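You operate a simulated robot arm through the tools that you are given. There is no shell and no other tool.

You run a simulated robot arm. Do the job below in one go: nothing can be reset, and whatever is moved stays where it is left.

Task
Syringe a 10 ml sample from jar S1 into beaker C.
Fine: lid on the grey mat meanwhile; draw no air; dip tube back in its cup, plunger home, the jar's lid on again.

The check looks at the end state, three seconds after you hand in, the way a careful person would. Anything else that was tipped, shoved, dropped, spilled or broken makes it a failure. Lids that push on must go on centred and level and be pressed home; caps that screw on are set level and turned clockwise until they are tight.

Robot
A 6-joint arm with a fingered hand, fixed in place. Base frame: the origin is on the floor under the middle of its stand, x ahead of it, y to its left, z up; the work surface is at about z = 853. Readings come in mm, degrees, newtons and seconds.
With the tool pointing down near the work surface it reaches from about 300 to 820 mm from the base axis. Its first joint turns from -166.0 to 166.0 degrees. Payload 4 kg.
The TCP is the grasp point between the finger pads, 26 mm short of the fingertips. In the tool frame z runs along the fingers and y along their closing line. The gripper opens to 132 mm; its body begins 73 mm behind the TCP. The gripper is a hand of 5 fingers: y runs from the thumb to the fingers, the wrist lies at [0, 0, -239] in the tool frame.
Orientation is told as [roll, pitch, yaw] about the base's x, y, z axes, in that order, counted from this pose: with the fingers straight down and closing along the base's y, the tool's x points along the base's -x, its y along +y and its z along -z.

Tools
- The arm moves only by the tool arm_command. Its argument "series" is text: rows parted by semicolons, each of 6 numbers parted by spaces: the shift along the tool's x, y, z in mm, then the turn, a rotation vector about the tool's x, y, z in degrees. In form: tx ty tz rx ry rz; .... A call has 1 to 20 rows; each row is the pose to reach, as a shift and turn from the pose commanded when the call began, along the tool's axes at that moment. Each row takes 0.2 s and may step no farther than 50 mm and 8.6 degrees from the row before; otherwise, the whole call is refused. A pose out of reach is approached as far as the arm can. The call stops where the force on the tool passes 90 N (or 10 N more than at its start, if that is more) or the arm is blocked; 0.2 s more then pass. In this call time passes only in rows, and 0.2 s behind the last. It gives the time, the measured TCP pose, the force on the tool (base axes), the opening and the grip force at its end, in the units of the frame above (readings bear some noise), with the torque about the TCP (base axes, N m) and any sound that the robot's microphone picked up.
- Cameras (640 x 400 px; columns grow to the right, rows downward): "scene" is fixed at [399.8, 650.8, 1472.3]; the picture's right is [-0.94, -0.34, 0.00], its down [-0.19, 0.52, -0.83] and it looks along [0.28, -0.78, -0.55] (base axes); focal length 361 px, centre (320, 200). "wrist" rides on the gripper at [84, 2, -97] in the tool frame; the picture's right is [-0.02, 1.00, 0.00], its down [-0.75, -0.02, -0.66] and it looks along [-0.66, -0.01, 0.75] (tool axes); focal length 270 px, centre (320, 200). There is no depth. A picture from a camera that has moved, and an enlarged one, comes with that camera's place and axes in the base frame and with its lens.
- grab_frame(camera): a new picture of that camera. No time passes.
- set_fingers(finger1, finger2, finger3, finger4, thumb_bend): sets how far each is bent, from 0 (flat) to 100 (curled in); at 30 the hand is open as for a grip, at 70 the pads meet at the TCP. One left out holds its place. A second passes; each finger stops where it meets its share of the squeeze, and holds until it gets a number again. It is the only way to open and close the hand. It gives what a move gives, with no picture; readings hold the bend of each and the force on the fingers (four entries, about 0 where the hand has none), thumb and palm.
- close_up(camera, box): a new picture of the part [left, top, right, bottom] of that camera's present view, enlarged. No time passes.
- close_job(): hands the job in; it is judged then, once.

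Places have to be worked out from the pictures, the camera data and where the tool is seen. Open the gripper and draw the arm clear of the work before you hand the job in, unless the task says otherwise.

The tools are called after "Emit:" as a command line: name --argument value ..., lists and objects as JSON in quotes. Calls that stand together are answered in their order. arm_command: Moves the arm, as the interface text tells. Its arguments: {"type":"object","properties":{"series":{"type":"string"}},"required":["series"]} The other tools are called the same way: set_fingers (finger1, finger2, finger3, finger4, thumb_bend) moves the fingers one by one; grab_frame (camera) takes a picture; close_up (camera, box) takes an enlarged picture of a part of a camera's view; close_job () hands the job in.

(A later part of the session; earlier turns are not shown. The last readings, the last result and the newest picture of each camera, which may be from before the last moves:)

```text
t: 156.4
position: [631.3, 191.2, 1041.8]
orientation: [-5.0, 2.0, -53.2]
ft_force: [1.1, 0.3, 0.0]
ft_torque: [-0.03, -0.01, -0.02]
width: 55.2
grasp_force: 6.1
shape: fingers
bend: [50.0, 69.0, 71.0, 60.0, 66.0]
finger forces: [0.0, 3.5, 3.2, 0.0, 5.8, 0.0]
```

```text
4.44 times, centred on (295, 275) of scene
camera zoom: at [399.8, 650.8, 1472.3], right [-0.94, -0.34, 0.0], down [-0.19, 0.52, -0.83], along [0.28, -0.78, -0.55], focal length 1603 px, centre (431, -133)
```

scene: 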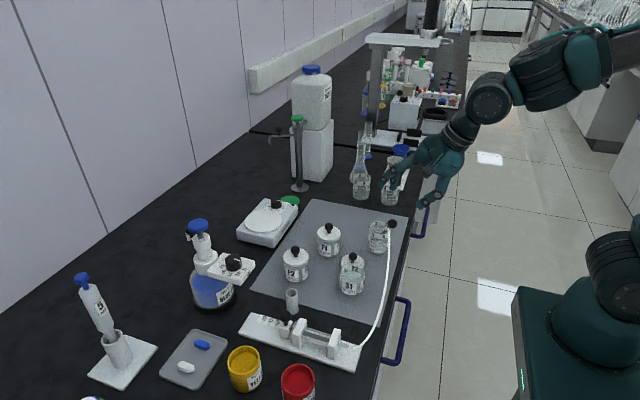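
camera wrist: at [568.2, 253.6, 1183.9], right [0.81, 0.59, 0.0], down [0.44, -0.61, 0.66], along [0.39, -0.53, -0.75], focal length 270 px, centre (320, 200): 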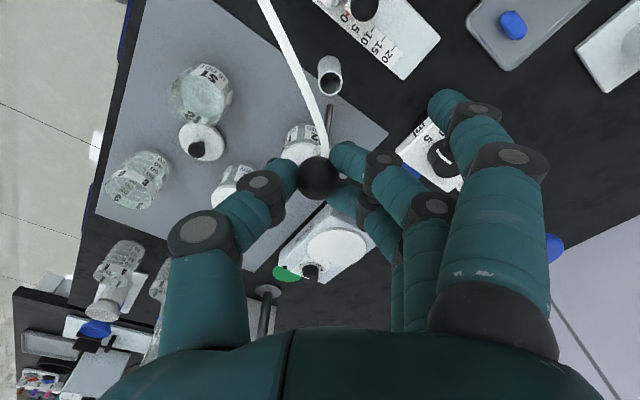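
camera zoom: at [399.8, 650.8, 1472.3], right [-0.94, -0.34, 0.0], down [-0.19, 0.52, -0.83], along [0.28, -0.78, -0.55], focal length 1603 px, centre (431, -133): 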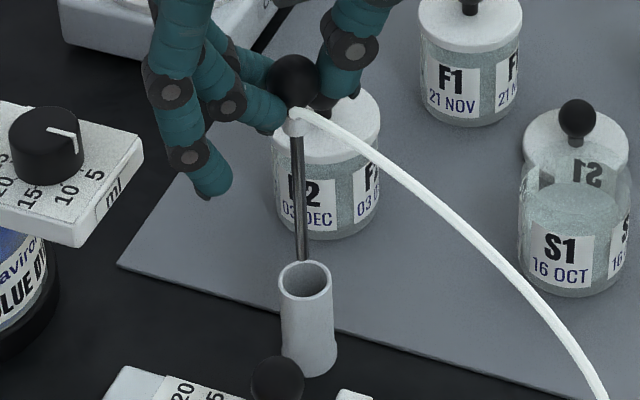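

Tip and cup mouth agree within 1.5 mm. I correct by (1.2, -0.8) and lower 18 mm so the tip enters the cup.

Emit:
arm_command --series "-1.4 0.6 2 0 0 0; -1.6 1 6 0 0 0; -1.7 1.4 11 0 0 0; -1.9 1.8 15 0 0 0; -2 2 17.8 0 0 0; -2 2 17.8 0 0 0"

Emit:
close_up --camera "wrist" --box '[250, 60, 410, 220]'

Emit:
close_up --camera "scene" --box '[250, 230, 340, 320]'

```text
t: 157.8
position: [631.6, 189.3, 1023.7]
orientation: [-5.1, 2.0, -53.1]
ft_force: [0.2, -0.3, -0.3]
ft_torque: [0.02, 0.02, 0.0]
width: 55.4
grasp_force: 6.3
shape: fingers
bend: [50.0, 69.0, 71.0, 60.0, 66.0]
finger forces: [0.0, 3.5, 3.3, 0.0, 5.8, 0.0]
```

```text
2.50 times, centred on (330, 140) of wrist
camera zoom: at [591.9, 260.8, 1123.1], right [0.81, 0.58, -0.09], down [0.5, -0.59, 0.63], along [0.32, -0.55, -0.77], focal length 676 px, centre (295, 350)
```

zoom: 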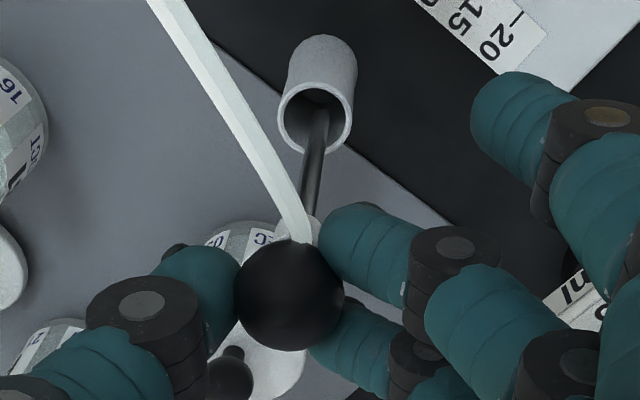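

```text
4.44 times, centred on (295, 275) of scene
camera zoom: at [399.8, 650.8, 1472.3], right [-0.94, -0.34, 0.0], down [-0.19, 0.52, -0.83], along [0.28, -0.78, -0.55], focal length 1603 px, centre (431, -133)
```

zoom: 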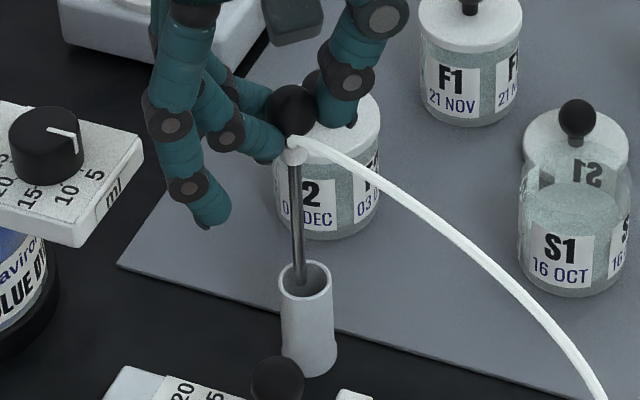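

The tip is inside the cup's mouth, about 1.5 mm off centre in y. I correct and lower another 25 mm, watching the force.

Emit:
arm_command --series "-0.9 -0.8 2 0 0 0; -1.1 -0.5 6 0 0 0; -1.3 0 11 0 0 0; -1.5 0.5 16 0 0 0; -1.6 0.9 21 0 0 0; -1.7 1.2 25 0 0 0; -1.7 1.2 25 0 0 0"

Emit:
close_up --camera "wrist" --box '[250, 60, 410, 220]'

Emit:
close_up --camera "scene" --box '[250, 230, 340, 320]'

```text
t: 159.4
position: [633.8, 190.1, 997.2]
orientation: [-5.0, 2.0, -53.0]
ft_force: [-1.1, -0.9, -0.3]
ft_torque: [0.01, -0.01, -0.01]
width: 55.2
grasp_force: 6.3
shape: fingers
bend: [50.0, 69.0, 71.0, 60.0, 66.0]
finger forces: [0.1, 3.5, 3.1, 0.0, 5.9, 0.0]
```

```text
2.50 times, centred on (330, 140) of wrist
camera zoom: at [592.1, 260.3, 1095.8], right [0.81, 0.58, -0.09], down [0.5, -0.59, 0.63], along [0.32, -0.55, -0.77], focal length 676 px, centre (295, 350)
```

zoom: 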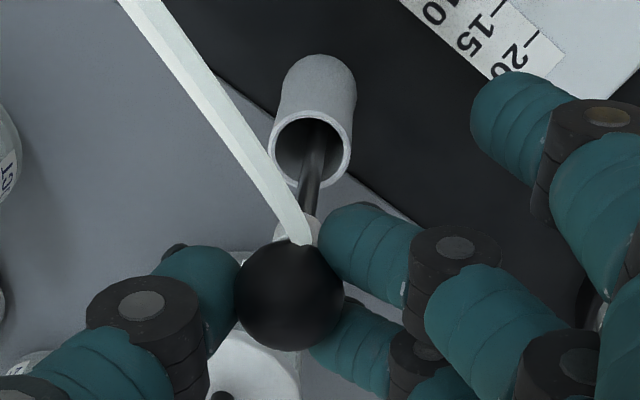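

```text
4.44 times, centred on (295, 275) of scene
camera zoom: at [399.8, 650.8, 1472.3], right [-0.94, -0.34, 0.0], down [-0.19, 0.52, -0.83], along [0.28, -0.78, -0.55], focal length 1603 px, centre (431, -133)
```

zoom: 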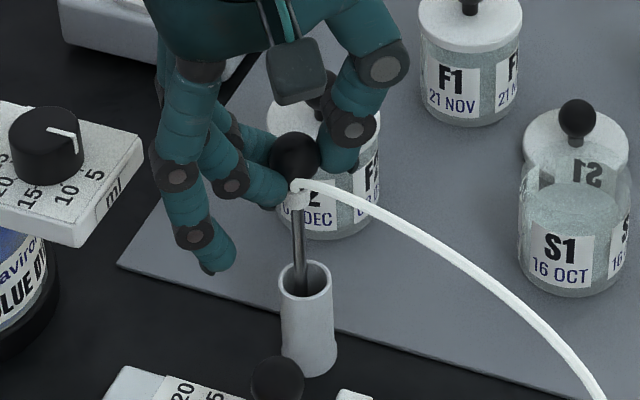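

Free so far, with about 18 mm left to the cup's floor. I lower 14 mm.

Emit:
arm_command --series "-0.1 0.4 4 0 0 0; -0.3 0.7 8 0 0 0; -0.4 1 12 0 0 0; -0.5 1.2 14 0 0 0; -0.5 1.2 14 0 0 0"

Emit:
arm_command --series "0 0.1 1 0 0 0; -0.1 0.2 2 0 0 0; -0.1 0.2 2 0 0 0"

Emit:
close_up --camera "wrist" --box '[250, 60, 410, 220]'

Emit:
close_up --camera "scene" --box '[250, 230, 340, 320]'

```text
t: 160.6
position: [632.1, 189.9, 982.9]
orientation: [-5.1, 2.0, -53.1]
ft_force: [0.0, 0.2, 0.3]
ft_torque: [0.01, 0.0, 0.03]
width: 55.3
grasp_force: 6.2
shape: fingers
bend: [50.0, 69.0, 71.0, 60.0, 66.0]
finger forces: [0.0, 3.5, 3.2, 0.1, 5.7, 0.0]
```

```text
t: 161.4
position: [631.7, 188.5, 981.2]
orientation: [-5.2, 2.0, -53.1]
ft_force: [0.3, 0.7, -0.9]
ft_torque: [-0.02, 0.03, 0.03]
width: 55.1
grasp_force: 5.9
shape: fingers
bend: [50.0, 69.0, 71.0, 60.0, 66.0]
finger forces: [0.0, 3.6, 3.2, 0.1, 5.8, 0.0]
```

```text
2.50 times, centred on (330, 140) of wrist
camera zoom: at [591.9, 259.3, 1080.1], right [0.81, 0.58, -0.09], down [0.5, -0.59, 0.63], along [0.32, -0.55, -0.77], focal length 676 px, centre (295, 350)
```

zoom: 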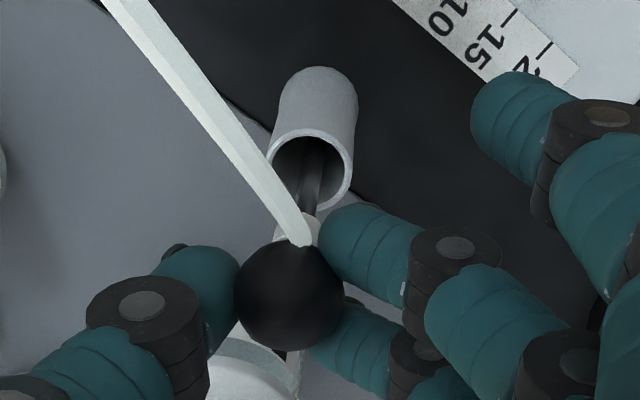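

```text
4.44 times, centred on (295, 275) of scene
camera zoom: at [399.8, 650.8, 1472.3], right [-0.94, -0.34, 0.0], down [-0.19, 0.52, -0.83], along [0.28, -0.78, -0.55], focal length 1603 px, centre (431, -133)
```

zoom: 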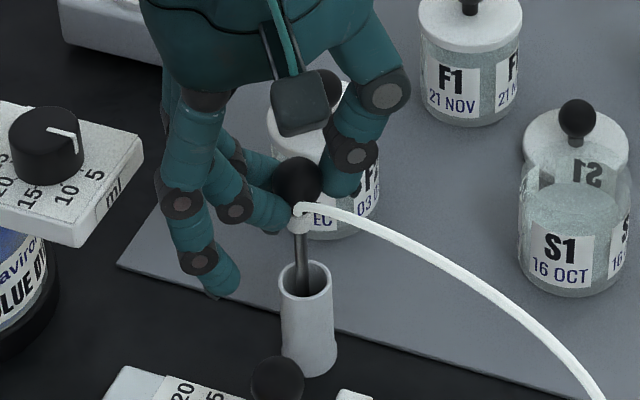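

The ball is now practically back at its initial height in the picture. I lower by single millimetres until contact.

Emit:
arm_command --series "0 0.1 1 0 0 0; -0.1 0.2 1.5 0 0 0; -0.1 0.2 1.5 0 0 0"

Emit:
arm_command --series "0 0.1 1 0 0 0; -0.1 0.2 1.5 0 0 0; -0.1 0.2 1.5 0 0 0"

```text
t: 162.2
position: [632.9, 189.9, 980.0]
orientation: [-5.0, 2.0, -53.1]
ft_force: [-0.3, -0.3, -0.9]
ft_torque: [-0.03, 0.04, -0.02]
width: 55.3
grasp_force: 6.1
shape: fingers
bend: [50.0, 69.0, 71.0, 60.0, 66.0]
finger forces: [0.0, 3.5, 3.3, 0.0, 5.8, 0.0]
```

```text
t: 163.0
position: [633.4, 190.2, 979.1]
orientation: [-5.0, 2.0, -53.1]
ft_force: [-0.6, -0.7, -0.6]
ft_torque: [0.0, 0.0, 0.0]
width: 55.1
grasp_force: 6.6
shape: fingers
bend: [50.0, 69.0, 71.0, 60.0, 66.0]
finger forces: [0.0, 3.5, 3.2, 0.0, 5.8, 0.0]
```

No contact yet. Another two millimetres.

Emit:
arm_command --series "0 0.1 1 0 0 0; -0.1 0.2 1.5 0 0 0; -0.1 0.2 1.5 0 0 0"

Emit:
arm_command --series "0 0.1 1 0 0 0; -0.1 0.2 1.5 0 0 0; -0.1 0.2 1.5 0 0 0"

Emit:
close_up --camera "wrist" --box '[250, 60, 410, 220]'

Emit:
close_up --camera "scene" --box '[260, 250, 330, 320]'

```text
t: 163.8
position: [632.6, 189.7, 978.5]
orientation: [-5.0, 2.1, -53.2]
ft_force: [0.5, 0.3, -0.2]
ft_torque: [0.0, 0.0, -0.01]
width: 55.1
grasp_force: 6.0
shape: fingers
bend: [50.0, 69.0, 71.0, 60.0, 66.0]
finger forces: [0.0, 3.5, 3.2, 0.1, 5.8, 0.0]
```

```text
t: 164.6
position: [633.2, 189.1, 977.6]
orientation: [-5.0, 2.0, -53.1]
ft_force: [1.0, 0.9, 4.2]
ft_torque: [0.05, 0.04, 0.03]
width: 54.8
grasp_force: 6.4
shape: fingers
bend: [50.0, 69.0, 71.0, 60.0, 66.0]
finger forces: [0.1, 3.4, 3.1, 0.0, 6.1, 0.0]
```

```text
2.50 times, centred on (330, 140) of wrist
camera zoom: at [592.8, 259.3, 1075.8], right [0.81, 0.58, -0.09], down [0.5, -0.59, 0.63], along [0.32, -0.55, -0.77], focal length 676 px, centre (295, 350)
```

zoom: 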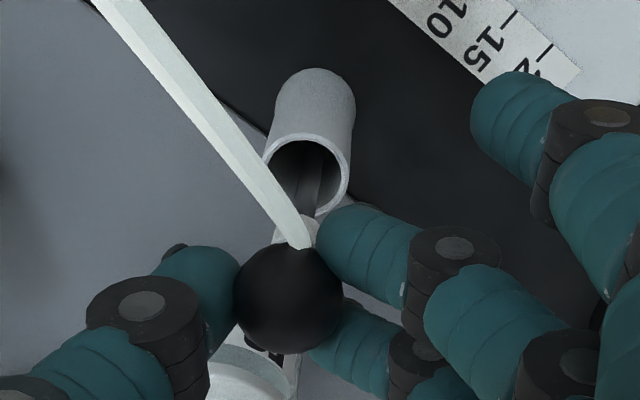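

```text
5.71 times, centred on (295, 285) of scene
camera zoom: at [399.8, 650.8, 1472.3], right [-0.94, -0.34, 0.0], down [-0.19, 0.52, -0.83], along [0.28, -0.78, -0.55], focal length 2061 px, centre (463, -286)
```

zoom: 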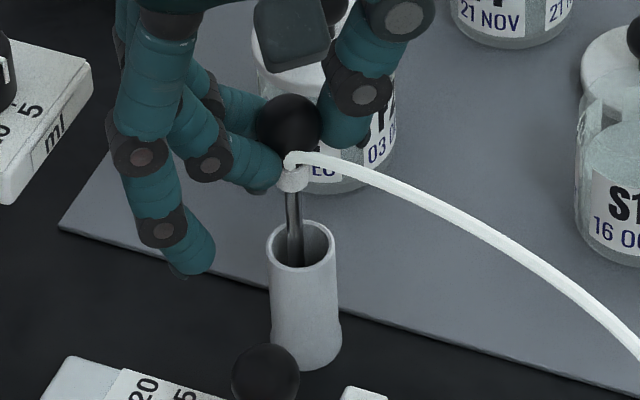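

Contact at 4.2 N: the tube stands on the cup's floor, and the picture matches its starting place. I release it.

Emit:
set_fingers --finger2 64 --finger3 64 --thumb_bend 62

Emit:
set_fingers --finger2 53 --finger3 53 --thumb_bend 52

Emit:
close_up --camera "wrist" --box '[220, 60, 440, 260]'

Emit:
close_up --camera "scene" --box '[260, 250, 330, 320]'

```text
t: 165.6
position: [634.1, 189.7, 978.3]
orientation: [-5.1, 2.0, -53.1]
ft_force: [1.2, 0.3, -0.4]
ft_torque: [-0.06, -0.04, 0.02]
width: 57.1
grasp_force: 0.0
shape: fingers
bend: [50.0, 64.0, 64.0, 60.0, 62.0]
finger forces: [0.1, 0.0, 0.0, 0.1, 0.0, 0.0]
```

```text
t: 166.6
position: [634.1, 188.1, 977.6]
orientation: [-5.0, 2.0, -53.1]
ft_force: [-0.1, 0.1, -0.6]
ft_torque: [-0.04, -0.01, -0.02]
width: 71.7
grasp_force: 0.0
shape: fingers
bend: [50.0, 53.0, 53.0, 60.0, 52.0]
finger forces: [0.1, 0.0, 0.0, 0.1, 0.0, 0.1]
```

```text
2.00 times, centred on (330, 160) of wrist
camera zoom: at [592.9, 259.3, 1075.6], right [0.81, 0.58, -0.09], down [0.5, -0.59, 0.63], along [0.32, -0.55, -0.77], focal length 541 px, centre (300, 280)
```

zoom: 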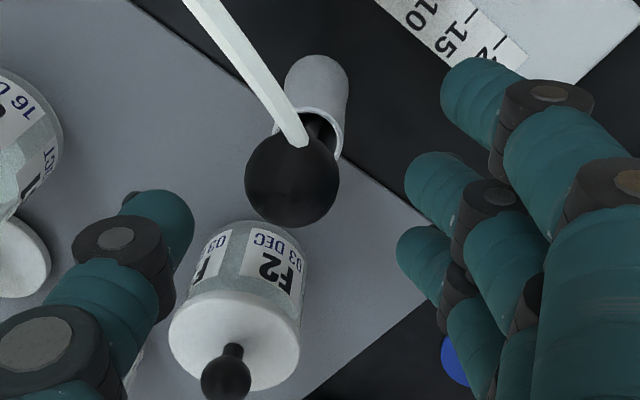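

```text
5.71 times, centred on (295, 285) of scene
camera zoom: at [399.8, 650.8, 1472.3], right [-0.94, -0.34, 0.0], down [-0.19, 0.52, -0.83], along [0.28, -0.78, -0.55], focal length 2061 px, centre (463, -286)
```

zoom: 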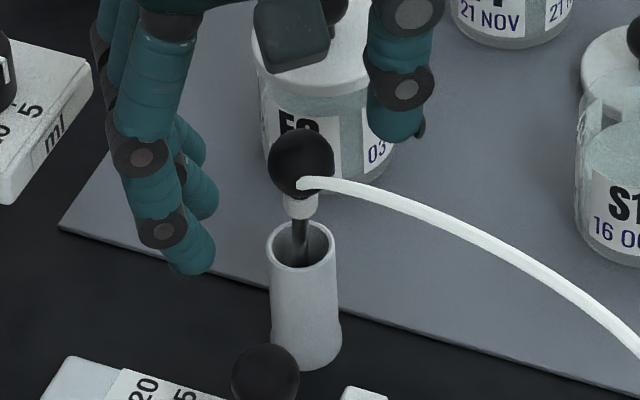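

The tube has settled leaning within the cup and is clear of all fingers. I rise vertically and then look at the cup closely.

Emit:
arm_command --series "0.2 -0.4 -5 0 0 0; 0.5 -1.2 -14 0 0 0; 0.9 -2.3 -26 0 0 0; 1.4 -3.5 -40 0 0 0; 2 -5 -57 -1 -0.4 0; 2.6 -6.5 -75 -2.5 -1 0; 3.1 -7.8 -90 -4 -1.6 0; 3.1 -7.8 -90 -5 -2 0; 3.1 -7.8 -90 -5 -2 0"

Emit:
grab_frame --camera "wrist"

Emit:
close_up --camera "wrist" --box '[260, 40, 400, 180]'

Emit:
close_up --camera "scene" --box '[240, 250, 390, 380]'

Emit:
grab_frame --camera "scene"

```text
t: 168.6
position: [634.0, 190.2, 1067.2]
orientation: [0.0, 0.0, -53.0]
ft_force: [0.2, 0.1, 0.0]
ft_torque: [-0.03, -0.01, 0.02]
width: 71.4
grasp_force: 0.0
shape: fingers
bend: [50.0, 53.0, 53.0, 60.0, 52.0]
finger forces: [0.1, 0.0, 0.0, 0.0, 0.0, 0.0]
```

```text
taken
camera wrist: at [583.8, 257.2, 1163.4], right [0.81, 0.59, 0.0], down [0.44, -0.61, 0.66], along [0.39, -0.53, -0.75], focal length 270 px, centre (320, 200)
```

wrist: 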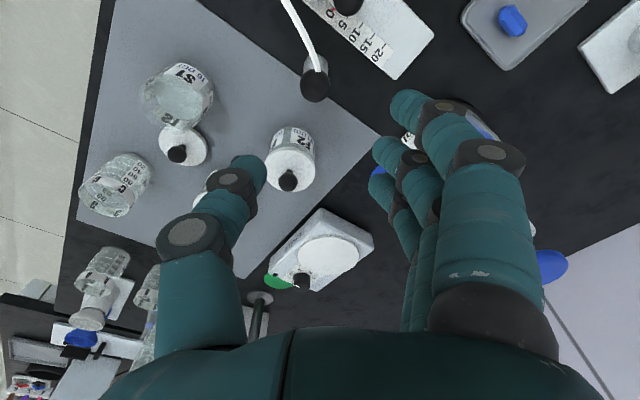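

```text
2.86 times, centred on (330, 110) of wrist
camera zoom: at [583.8, 257.2, 1163.4], right [0.81, 0.59, 0.0], down [0.44, -0.61, 0.66], along [0.39, -0.53, -0.75], focal length 772 px, centre (291, 457)
```

zoom: 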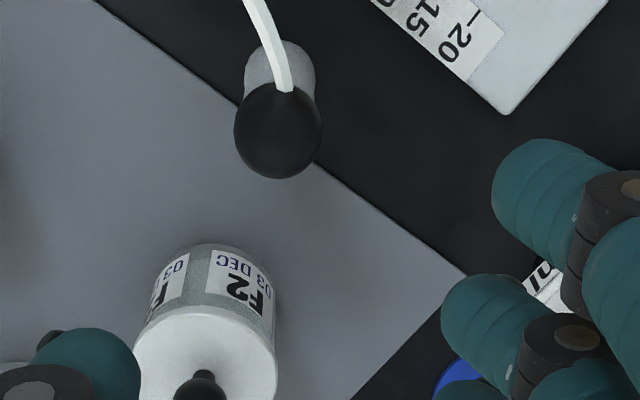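

```text
3.08 times, centred on (315, 315) of scene
camera zoom: at [399.8, 650.8, 1472.3], right [-0.94, -0.34, 0.0], down [-0.19, 0.52, -0.83], along [0.28, -0.78, -0.55], focal length 1110 px, centre (335, -154)
```

zoom: 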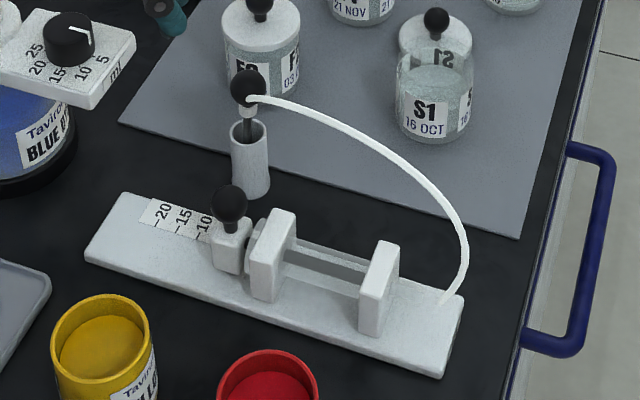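

```text
taken
```

scene: 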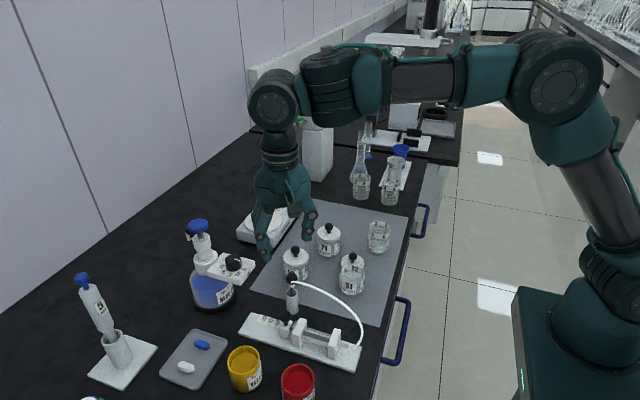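

The dip tube rests in its cup and the plunger is home. Now the lid: its ball is near (545, 15, 882). I move above it with yaw -20°, which keeps the fingers clear of S1 and C, and pre-close the fingers.

Emit:
arm_command --series "-14.3 -29.1 0 0 0 -5.5; -28.6 -58.2 0 0 0 -11; -42.9 -87.4 0 0 0 -16.5; -57.2 -116.5 0 0 0 -22; -71.5 -145.6 0 0 0 -27.5; -85.8 -174.7 0 0 0 -33; -85.8 -174.7 30 0 0 -33; -85.8 -174.7 60 0 0 -33; -85.8 -174.7 60 0 0 -33"

Emit:
set_fingers --finger1 80 --finger2 60 --finger3 60 --finger4 80 --thumb_bend 59

Emit:
close_up --camera "wrist" --box '[220, 20, 440, 220]'

Emit:
close_up --camera "scene" --box '[310, 200, 410, 300]'

```text
t: 170.6
position: [544.8, 15.8, 1008.6]
orientation: [0.0, 0.1, -20.0]
ft_force: [-0.6, 0.4, -0.1]
ft_torque: [0.0, 0.0, 0.04]
width: 71.6
grasp_force: 0.1
shape: fingers
bend: [50.0, 53.0, 53.0, 60.0, 52.0]
finger forces: [0.0, 0.0, 0.0, 0.1, 0.1, 0.1]
```

```text
t: 171.6
position: [544.9, 16.7, 1009.2]
orientation: [-0.1, -0.1, -20.0]
ft_force: [-0.4, 0.3, -0.4]
ft_torque: [-0.03, -0.01, 0.0]
width: 28.5
grasp_force: 0.1
shape: fingers
bend: [80.0, 60.0, 60.0, 80.0, 59.0]
finger forces: [0.0, 0.0, 0.0, 0.0, 0.0, 0.0]
```

```text
2.00 times, centred on (330, 120) of wrist
camera zoom: at [466.0, 45.7, 1105.8], right [0.36, 0.93, 0.0], down [0.7, -0.27, 0.66], along [0.61, -0.24, -0.75], focal length 541 px, centre (300, 360)
```

zoom: 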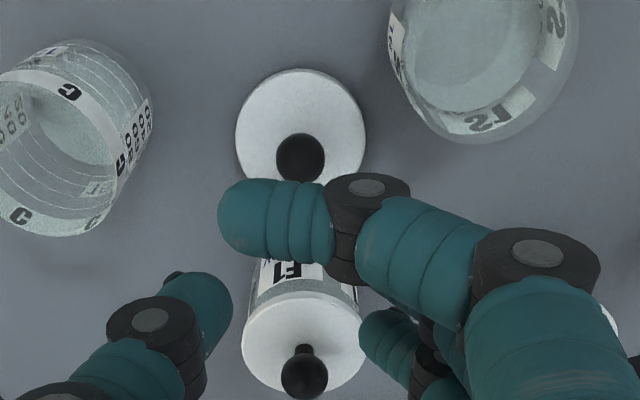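

```text
4.00 times, centred on (360, 250) of scene
camera zoom: at [399.8, 650.8, 1472.3], right [-0.94, -0.34, 0.0], down [-0.19, 0.52, -0.83], along [0.28, -0.78, -0.55], focal length 1443 px, centre (160, 0)
```

zoom: 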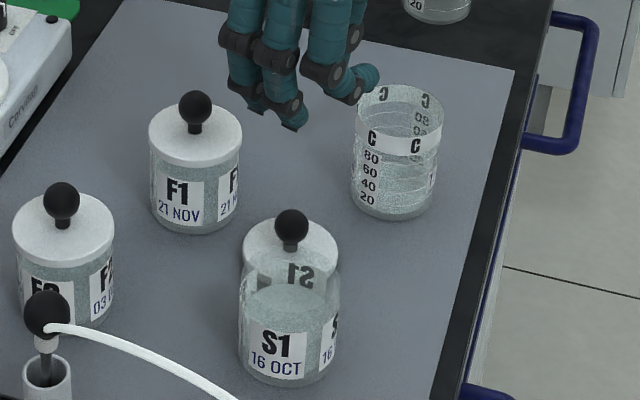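

The lid's ball is at (545.7, 15.5), right under the hand. I bring finger 1 back so it does not cross the view, and descend to TCP 920 first.

Emit:
set_fingers --finger1 68

Emit:
arm_command --series "0 0.5 15 0 0 0; 0 0.5 32 0 0 0; 0 0.5 50 0 0 0; 0 0.5 66 0 0 0; 0 0.5 79 0 0 0; 0 0.5 88 0 0 0; 0 0.5 88 0 0 0"

Emit:
close_up --camera "wrist" --box '[220, 60, 440, 260]'

Emit:
close_up --camera "scene" --box '[310, 190, 410, 290]'

```text
t: 172.6
position: [545.3, 16.2, 1009.5]
orientation: [0.0, 0.0, -20.0]
ft_force: [1.1, 0.4, 0.1]
ft_torque: [-0.08, 0.01, 0.01]
width: 37.0
grasp_force: 0.1
shape: fingers
bend: [68.0, 60.0, 60.0, 80.0, 59.0]
finger forces: [0.0, 0.0, 0.0, 0.0, 0.0, 0.1]
```

```text
t: 174.2
position: [545.7, 15.6, 918.4]
orientation: [0.0, 0.1, -20.0]
ft_force: [0.6, -0.8, 0.1]
ft_torque: [-0.05, -0.02, -0.04]
width: 36.9
grasp_force: 0.0
shape: fingers
bend: [68.0, 60.0, 60.0, 80.0, 59.0]
finger forces: [0.0, 0.1, 0.0, 0.0, 0.0, 0.0]
```

```text
2.00 times, centred on (330, 160) of wrist
camera zoom: at [466.3, 46.2, 1014.7], right [0.36, 0.93, 0.0], down [0.7, -0.27, 0.66], along [0.61, -0.24, -0.75], focal length 541 px, centre (300, 280)
```

zoom: 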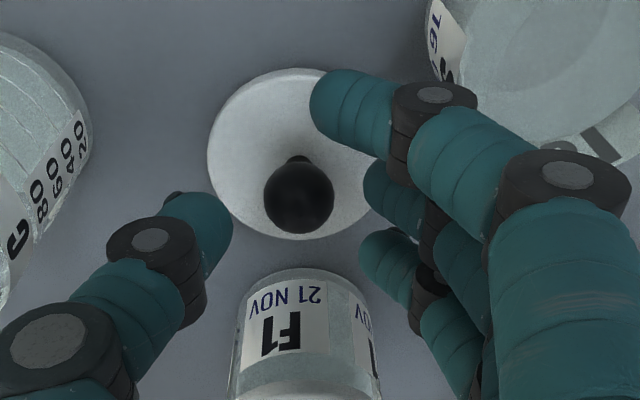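

```text
4.00 times, centred on (360, 240) of scene
camera zoom: at [399.8, 650.8, 1472.3], right [-0.94, -0.34, 0.0], down [-0.19, 0.52, -0.83], along [0.28, -0.78, -0.55], focal length 1443 px, centre (160, 40)
```

zoom: 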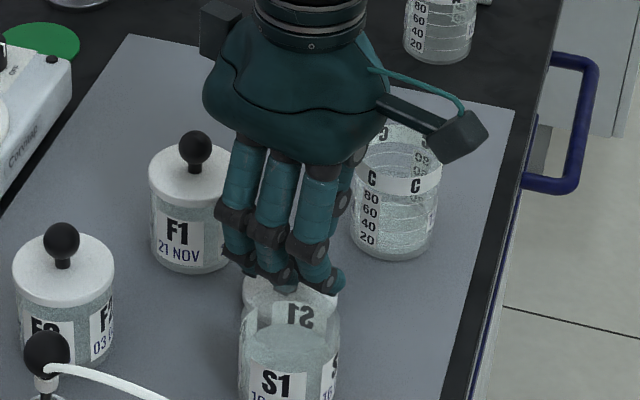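

At this yaw finger 1 would come close to S1's rim when I go lower. I go back up and use yaw 0 with the same finger layout that was proven clear when I set the lid down.

Emit:
arm_command --series "0 0 -10 0 0 0; 0 0 -25 0 0 0; 0 0 -42 0 0 0; 0 0 -45 0 0 -7; 0 0 -45 0 0 -14; 0 0 -45 0 0 -20; 0 0 -45 0 0 -20"

Emit:
set_fingers --finger1 72 --finger2 60 --finger3 60 --finger4 60 --thumb_bend 59

Emit:
close_up --camera "wrist" --box '[220, 40, 460, 240]'

```text
t: 175.8
position: [544.9, 17.2, 964.2]
orientation: [0.0, 0.0, 0.1]
ft_force: [-0.7, 0.5, 0.5]
ft_torque: [0.02, 0.02, -0.01]
width: 37.2
grasp_force: 0.1
shape: fingers
bend: [68.0, 60.0, 60.0, 80.0, 59.0]
finger forces: [0.1, 0.0, 0.1, 0.0, 0.0, 0.1]
```

```text
t: 176.8
position: [545.7, 16.1, 964.0]
orientation: [0.1, -0.1, 0.0]
ft_force: [0.0, -0.3, 0.5]
ft_torque: [0.02, -0.01, 0.03]
width: 32.8
grasp_force: 0.1
shape: fingers
bend: [72.0, 60.0, 60.0, 60.0, 59.0]
finger forces: [0.0, 0.0, 0.1, 0.1, 0.0, 0.1]
```

```text
2.00 times, centred on (340, 140) of wrist
camera zoom: at [460.4, 17.5, 1060.0], right [0.02, 1.0, 0.0], down [0.75, -0.02, 0.66], along [0.66, -0.01, -0.75], focal length 541 px, centre (280, 320)
```

zoom: 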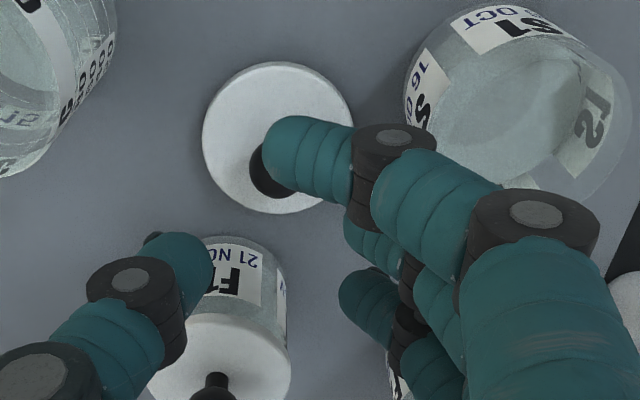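

Aligned over the lid's ball. I descend in steps to TCP about 902, watching the finger forces.

Emit:
arm_command --series "0 0 12 0 0 0; 0 0 25 0 0 0; 0 0 36 0 0 0; 0 0 45 0 0 0; 0 0 45 0 0 0"

Emit:
arm_command --series "0 0 4 0 0 0; 0 0 8 0 0 0; 0 0 12 0 0 0; 0 0 15.5 0 0 0; 0 0 15.5 0 0 0"

Emit:
close_up --camera "wrist" --box '[220, 60, 440, 260]'

Emit:
close_up --camera "scene" --box '[320, 200, 400, 290]'

```text
t: 178.0
position: [546.0, 15.5, 918.9]
orientation: [0.0, 0.1, 0.1]
ft_force: [0.8, 0.2, 0.3]
ft_torque: [0.0, 0.0, 0.02]
width: 32.8
grasp_force: 0.0
shape: fingers
bend: [72.0, 60.0, 60.0, 60.0, 59.0]
finger forces: [0.0, 0.1, 0.0, 0.0, 0.0, 0.0]
```

```text
t: 179.2
position: [544.9, 16.4, 902.4]
orientation: [0.0, -0.1, 0.0]
ft_force: [-0.1, -1.3, -0.4]
ft_torque: [0.05, -0.04, -0.03]
width: 32.8
grasp_force: 0.5
shape: fingers
bend: [72.0, 60.0, 60.0, 60.0, 59.0]
finger forces: [0.0, 0.7, 0.0, 0.1, 0.0, 0.0]
```

```text
2.00 times, centred on (330, 160) of wrist
camera zoom: at [460.4, 16.8, 998.8], right [0.02, 1.0, 0.0], down [0.75, -0.02, 0.66], along [0.66, -0.01, -0.75], focal length 541 px, centre (300, 280)
```

zoom: 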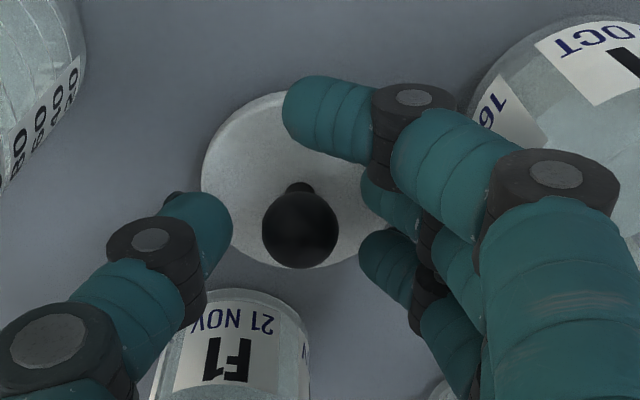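

```text
4.44 times, centred on (360, 245) of scene
camera zoom: at [399.8, 650.8, 1472.3], right [-0.94, -0.34, 0.0], down [-0.19, 0.52, -0.83], along [0.28, -0.78, -0.55], focal length 1603 px, centre (142, 0)
```

zoom: 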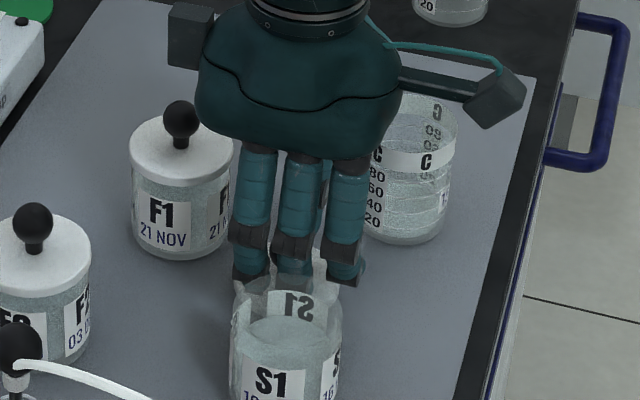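

Finger 2 only brushes S1 (0.7 N); closing draws it away. The ball is well placed, so I close gently, in steps.

Emit:
set_fingers --finger2 67 --finger3 67 --thumb_bend 65

Emit:
set_fingers --finger2 72 --finger3 73 --thumb_bend 70

Emit:
close_up --camera "wrist" --box '[220, 60, 440, 260]'

Emit:
close_up --camera "scene" --box '[320, 200, 400, 290]'

```text
t: 180.2
position: [544.9, 16.3, 901.8]
orientation: [0.0, 0.1, 0.0]
ft_force: [-1.0, 0.2, 0.9]
ft_torque: [0.01, -0.02, 0.0]
width: 27.3
grasp_force: 0.7
shape: fingers
bend: [72.0, 66.0, 66.0, 60.0, 64.0]
finger forces: [0.1, 0.3, 0.6, 0.0, 0.8, 0.0]
```

```text
t: 181.2
position: [545.3, 16.0, 902.3]
orientation: [0.1, 0.0, -0.1]
ft_force: [0.8, 0.3, 0.6]
ft_torque: [-0.02, 0.04, -0.01]
width: 27.1
grasp_force: 8.3
shape: fingers
bend: [72.0, 70.0, 71.0, 60.0, 67.0]
finger forces: [0.0, 3.1, 4.9, 0.0, 8.5, 0.1]
```

```text
2.00 times, centred on (330, 160) of wrist
camera zoom: at [460.4, 16.8, 998.8], right [0.02, 1.0, 0.0], down [0.75, -0.02, 0.66], along [0.66, -0.01, -0.75], focal length 541 px, centre (300, 280)
```

zoom: 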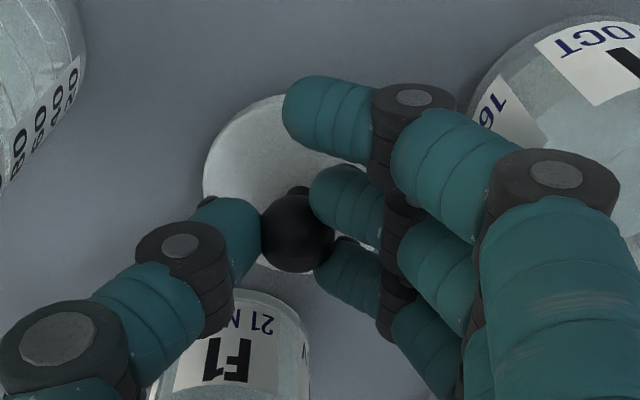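

```text
4.44 times, centred on (360, 245) of scene
camera zoom: at [399.8, 650.8, 1472.3], right [-0.94, -0.34, 0.0], down [-0.19, 0.52, -0.83], along [0.28, -0.78, -0.55], focal length 1603 px, centre (142, 0)
```

zoom: 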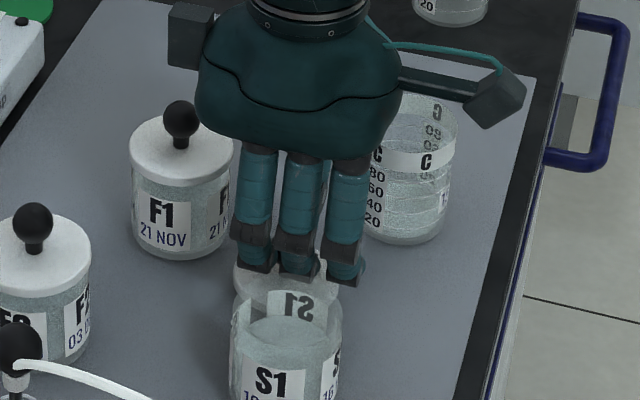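

A steady hold on the lid's knob. I lift it straight up 95 mm.

Emit:
arm_command --series "0 0 -3 0 0 0; 0 0 -8 0 0 0; 0 0 -16 0 0 0; 0 0 -28 0 0 0; 0 0 -42 0 0 0; 0 0 -58 0 0 0; 0 0 -75 0 0 0; 0 0 -90 0 0 0; 0 0 -98 0 0 0; 0 0 -98 0 0 0"

Emit:
grab_frame --camera "wrist"

Emit:
close_up --camera "scene" --box '[300, 170, 410, 300]'

Emit:
close_up --camera "wrist" --box '[220, 40, 460, 240]'

```text
t: 183.4
position: [544.8, 17.0, 1000.8]
orientation: [0.0, 0.0, 0.0]
ft_force: [-0.4, 0.3, -0.2]
ft_torque: [0.01, 0.01, -0.01]
width: 27.1
grasp_force: 8.5
shape: fingers
bend: [72.0, 70.0, 71.0, 60.0, 67.0]
finger forces: [0.0, 3.4, 5.2, 0.1, 8.3, 0.0]
```

```text
taken
camera wrist: at [460.5, 18.3, 1097.7], right [0.02, 1.0, 0.0], down [0.75, -0.02, 0.66], along [0.66, -0.01, -0.75], focal length 270 px, centre (320, 200)
```

wrist: 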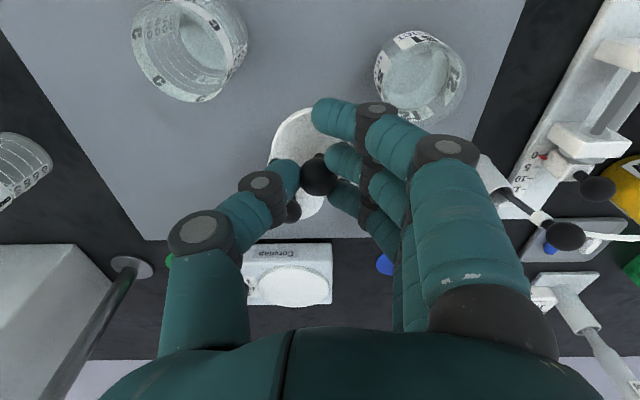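

```text
3.08 times, centred on (355, 235) of scene
camera zoom: at [399.8, 650.8, 1472.3], right [-0.94, -0.34, 0.0], down [-0.19, 0.52, -0.83], along [0.28, -0.78, -0.55], focal length 1110 px, centre (212, 92)
```

zoom: 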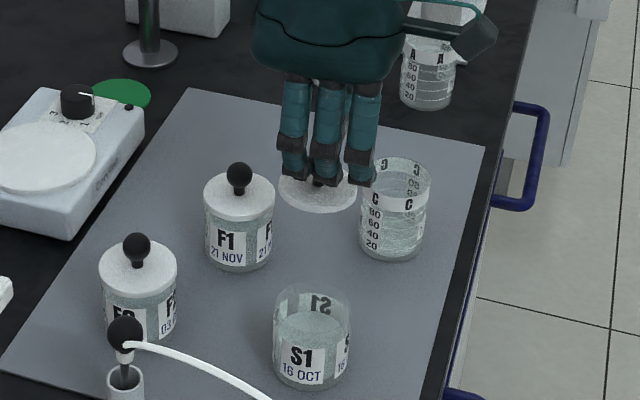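

```text
2.00 times, centred on (340, 140) of wrist
camera zoom: at [460.5, 18.3, 1097.7], right [0.02, 1.0, 0.0], down [0.75, -0.02, 0.66], along [0.66, -0.01, -0.75], focal length 541 px, centre (280, 320)
```

zoom: 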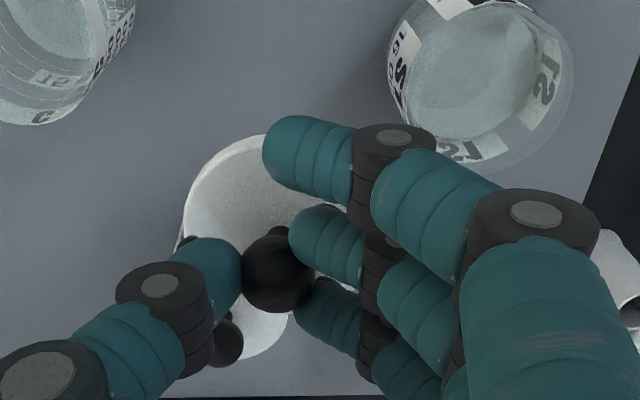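

The lid is up. I look closely at its tilt and at S1's mouth before moving over.

Emit:
close_up --camera "scene" --box '[325, 205, 385, 255]'

Emit:
close_up --camera "wrist" --box '[260, 90, 380, 210]'

Emit:
close_up --camera "scene" --box '[330, 245, 380, 305]'

Emit:
close_up --camera "wrist" --box '[360, 20, 480, 140]'

```text
8.00 times, centred on (355, 230) of scene
camera zoom: at [399.8, 650.8, 1472.3], right [-0.94, -0.34, 0.0], down [-0.19, 0.52, -0.83], along [0.28, -0.78, -0.55], focal length 2886 px, centre (40, -40)
```

zoom: 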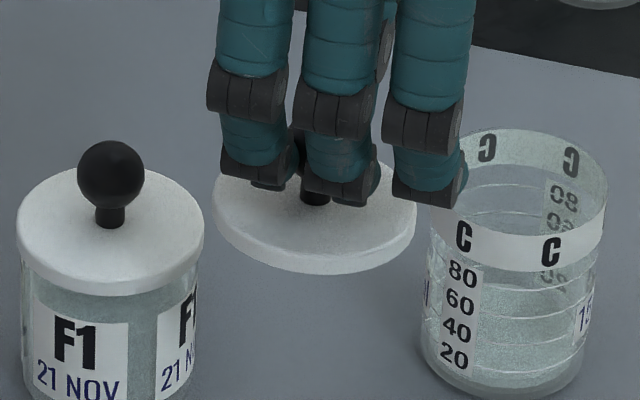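

```text
3.33 times, centred on (320, 150) of wrist
camera zoom: at [460.5, 18.3, 1097.7], right [0.02, 1.0, 0.0], down [0.75, -0.02, 0.66], along [0.66, -0.01, -0.75], focal length 901 px, centre (320, 367)
```

zoom: 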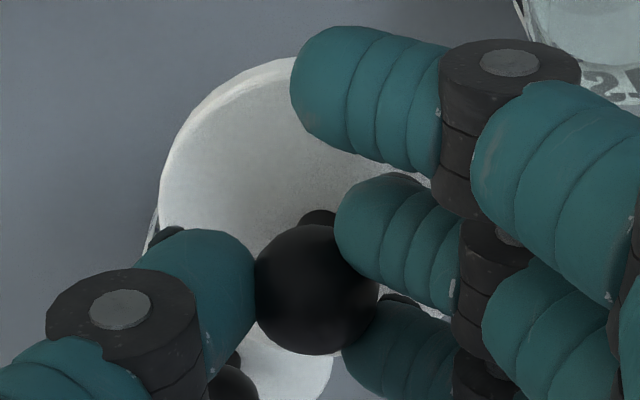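

```text
6.67 times, centred on (355, 275) of scene
camera zoom: at [399.8, 650.8, 1472.3], right [-0.94, -0.34, 0.0], down [-0.19, 0.52, -0.83], along [0.28, -0.78, -0.55], focal length 2405 px, centre (87, -300)
```

zoom: 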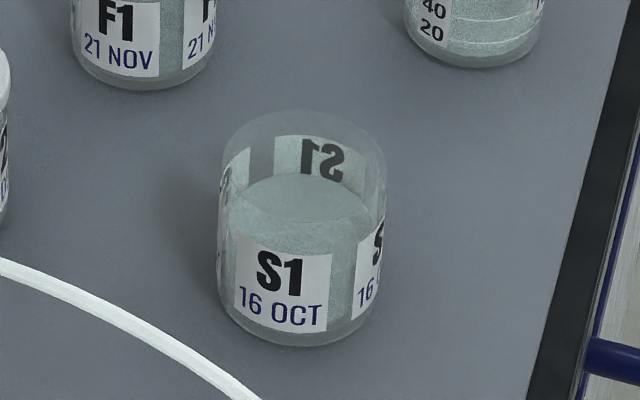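

```text
3.33 times, centred on (420, 80) of wrist
camera zoom: at [460.5, 18.3, 1097.7], right [0.02, 1.0, 0.0], down [0.75, -0.02, 0.66], along [0.66, -0.01, -0.75], focal length 901 px, centre (-13, 600)
```

zoom: 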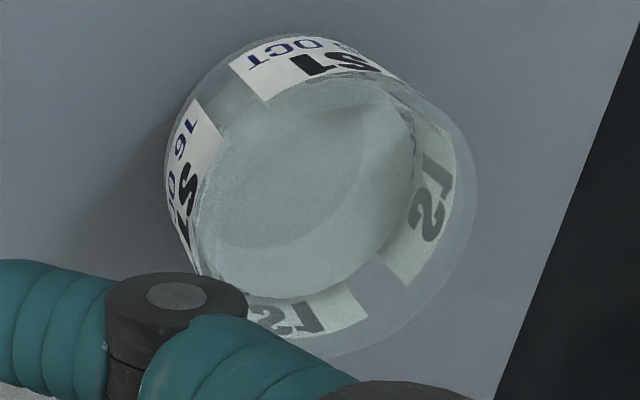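

I need the tilt more exactly, so I enlarge the held lid further.

Emit:
close_up --camera "scene" --box '[346, 216, 382, 242]'

Emit:
close_up --camera "scene" --box '[316, 216, 350, 242]'

```text
15.38 times, centred on (364, 229) of scene
camera zoom: at [399.8, 650.8, 1472.3], right [-0.94, -0.34, 0.0], down [-0.19, 0.52, -0.83], along [0.28, -0.78, -0.55], focal length 5549 px, centre (-357, -246)
```

zoom: 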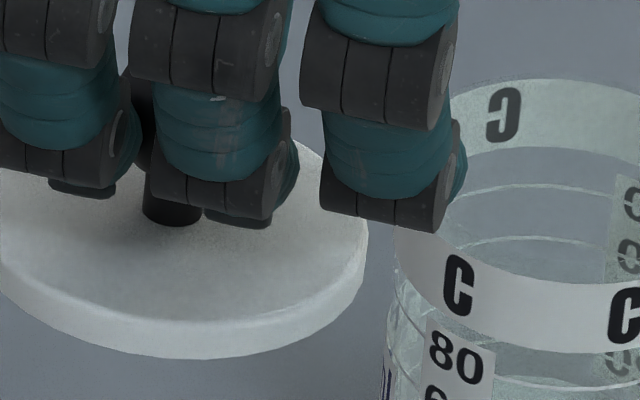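

```text
15.38 times, centred on (333, 229) of scene
camera zoom: at [399.8, 650.8, 1472.3], right [-0.94, -0.34, 0.0], down [-0.19, 0.52, -0.83], along [0.28, -0.78, -0.55], focal length 5549 px, centre (120, -246)
```

zoom: 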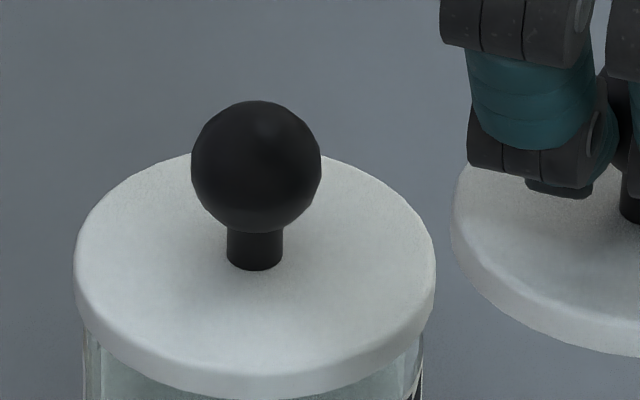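

Only about 2° of tilt, which I can correct. To know how far S1 moved since the start, I take exactly the same crop of the scene as I had when the lid was seated.

Emit:
close_up --camera "scene" --box '[330, 230, 400, 310]'

Emit:
close_up --camera "scene" --box '[240, 220, 390, 320]'

```text
5.00 times, centred on (365, 270) of scene
camera zoom: at [399.8, 650.8, 1472.3], right [-0.94, -0.34, 0.0], down [-0.19, 0.52, -0.83], along [0.28, -0.78, -0.55], focal length 1804 px, centre (95, -150)
```

zoom: 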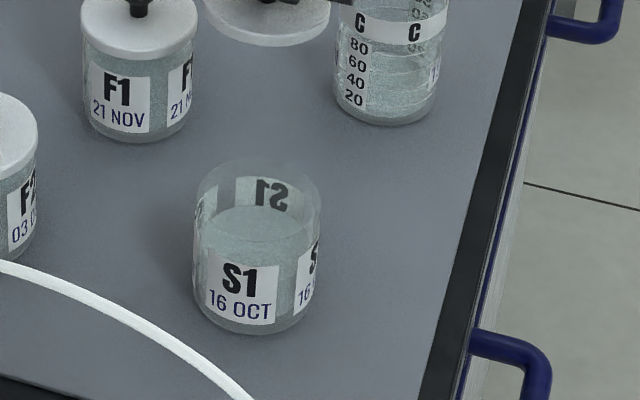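

```text
4.00 times, centred on (315, 270) of scene
camera zoom: at [399.8, 650.8, 1472.3], right [-0.94, -0.34, 0.0], down [-0.19, 0.52, -0.83], along [0.28, -0.78, -0.55], focal length 1443 px, centre (340, -80)
```

zoom: 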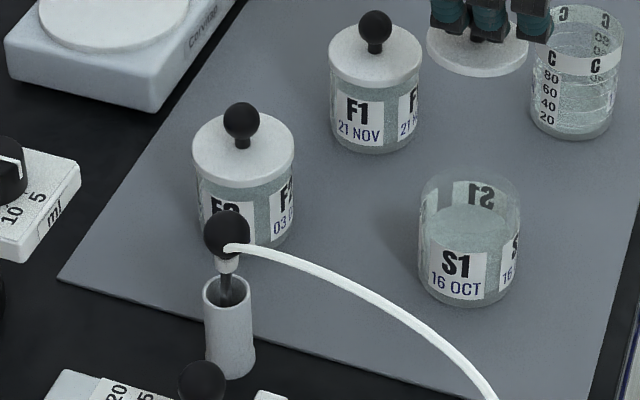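

S1 has moved by about (-1, -4), so its centre is now near (527.8, 89). I level the lid by 2° each way and carry it over S1 at this height.

Emit:
arm_command --series "2 8 0 0.5 0.5 0; 5 21 0 1 1 0; 8 35 0 1.5 1.5 0; 11.5 49 0 2 2 0; 14.5 62 0 2 2 0; 16.7 71 0 2 2 0; 17.2 73 0 2 2 0; 17.2 73 0 2 2 0"

Emit:
close_up --camera "wrist" --box '[220, 20, 460, 240]'

Emit:
close_up --camera "scene" --box '[330, 220, 390, 310]'

Emit:
close_up --camera "scene" --box '[332, 232, 376, 264]'

```text
t: 185.2
position: [528.0, 89.2, 1002.4]
orientation: [-2.1, 2.1, -0.1]
ft_force: [0.5, 0.0, -0.1]
ft_torque: [0.02, -0.01, -0.01]
width: 27.2
grasp_force: 8.9
shape: fingers
bend: [72.0, 70.0, 71.0, 60.0, 67.0]
finger forces: [0.0, 3.5, 5.1, 0.0, 8.3, 0.0]
```

```text
1.82 times, centred on (340, 130) of wrist
camera zoom: at [446.8, 93.3, 1101.1], right [0.02, 1.0, -0.04], down [0.78, 0.01, 0.63], along [0.63, -0.04, -0.77], focal length 491 px, centre (284, 327)
```

zoom: 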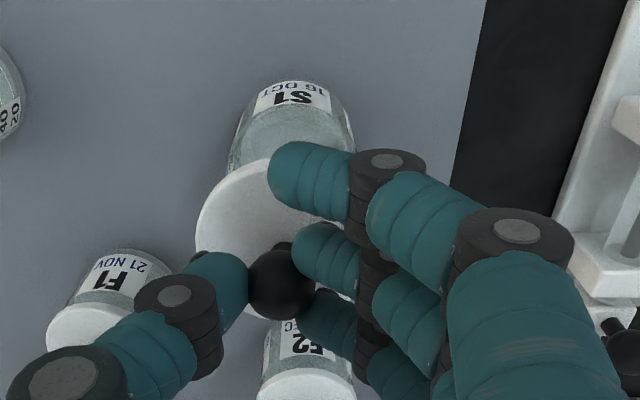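

```text
4.44 times, centred on (360, 265) of scene
camera zoom: at [399.8, 650.8, 1472.3], right [-0.94, -0.34, 0.0], down [-0.19, 0.52, -0.83], along [0.28, -0.78, -0.55], focal length 1603 px, centre (142, -89)
```

zoom: 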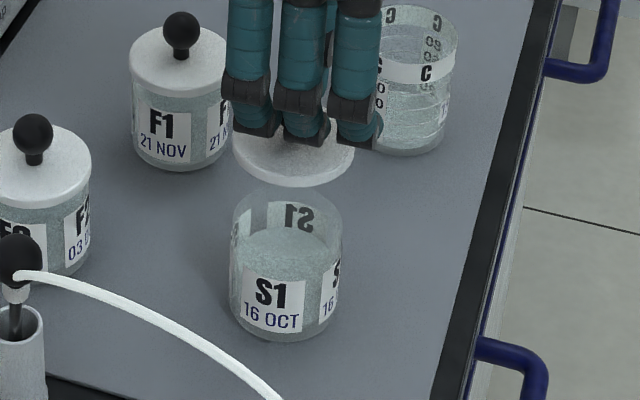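

```text
12.50 times, centred on (354, 248) of scene
camera zoom: at [399.8, 650.8, 1472.3], right [-0.94, -0.34, 0.0], down [-0.19, 0.52, -0.83], along [0.28, -0.78, -0.55], focal length 4509 px, centre (-105, -400)
```

zoom: 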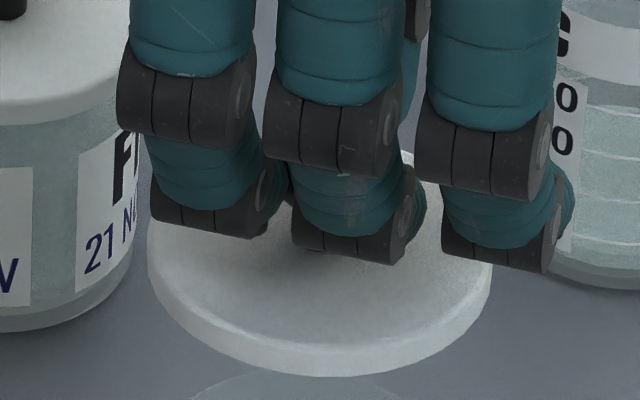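

Along one direction lid and jar agree within a fraction of a millimetre. I zoom in on the wrist view to check the other direction.

Emit:
close_up --camera "wrist" --box '[270, 40, 390, 140]'

Emit:
close_up --camera "scene" --box '[330, 240, 386, 300]'

```text
4.00 times, centred on (330, 90) of wrist
camera zoom: at [446.8, 93.3, 1101.1], right [0.02, 1.0, -0.04], down [0.78, 0.01, 0.63], along [0.63, -0.04, -0.77], focal length 1081 px, centre (280, 640)
```

zoom: 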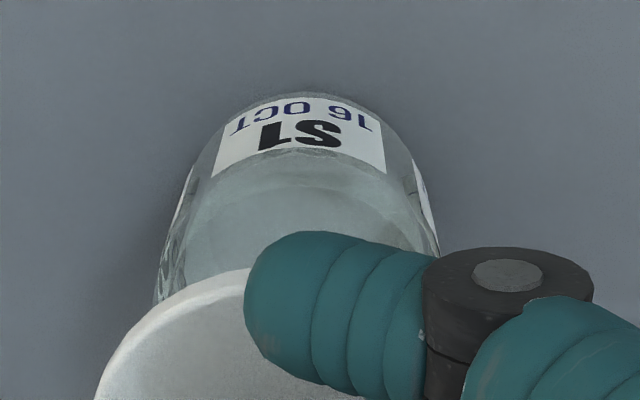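

```text
6.67 times, centred on (358, 270) of scene
camera zoom: at [399.8, 650.8, 1472.3], right [-0.94, -0.34, 0.0], down [-0.19, 0.52, -0.83], along [0.28, -0.78, -0.55], focal length 2405 px, centre (67, -267)
```

zoom: 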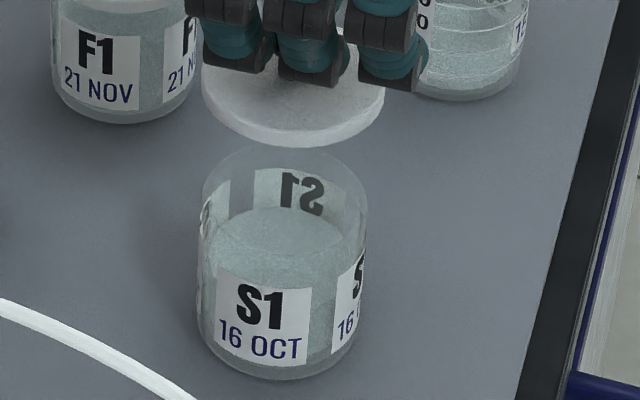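

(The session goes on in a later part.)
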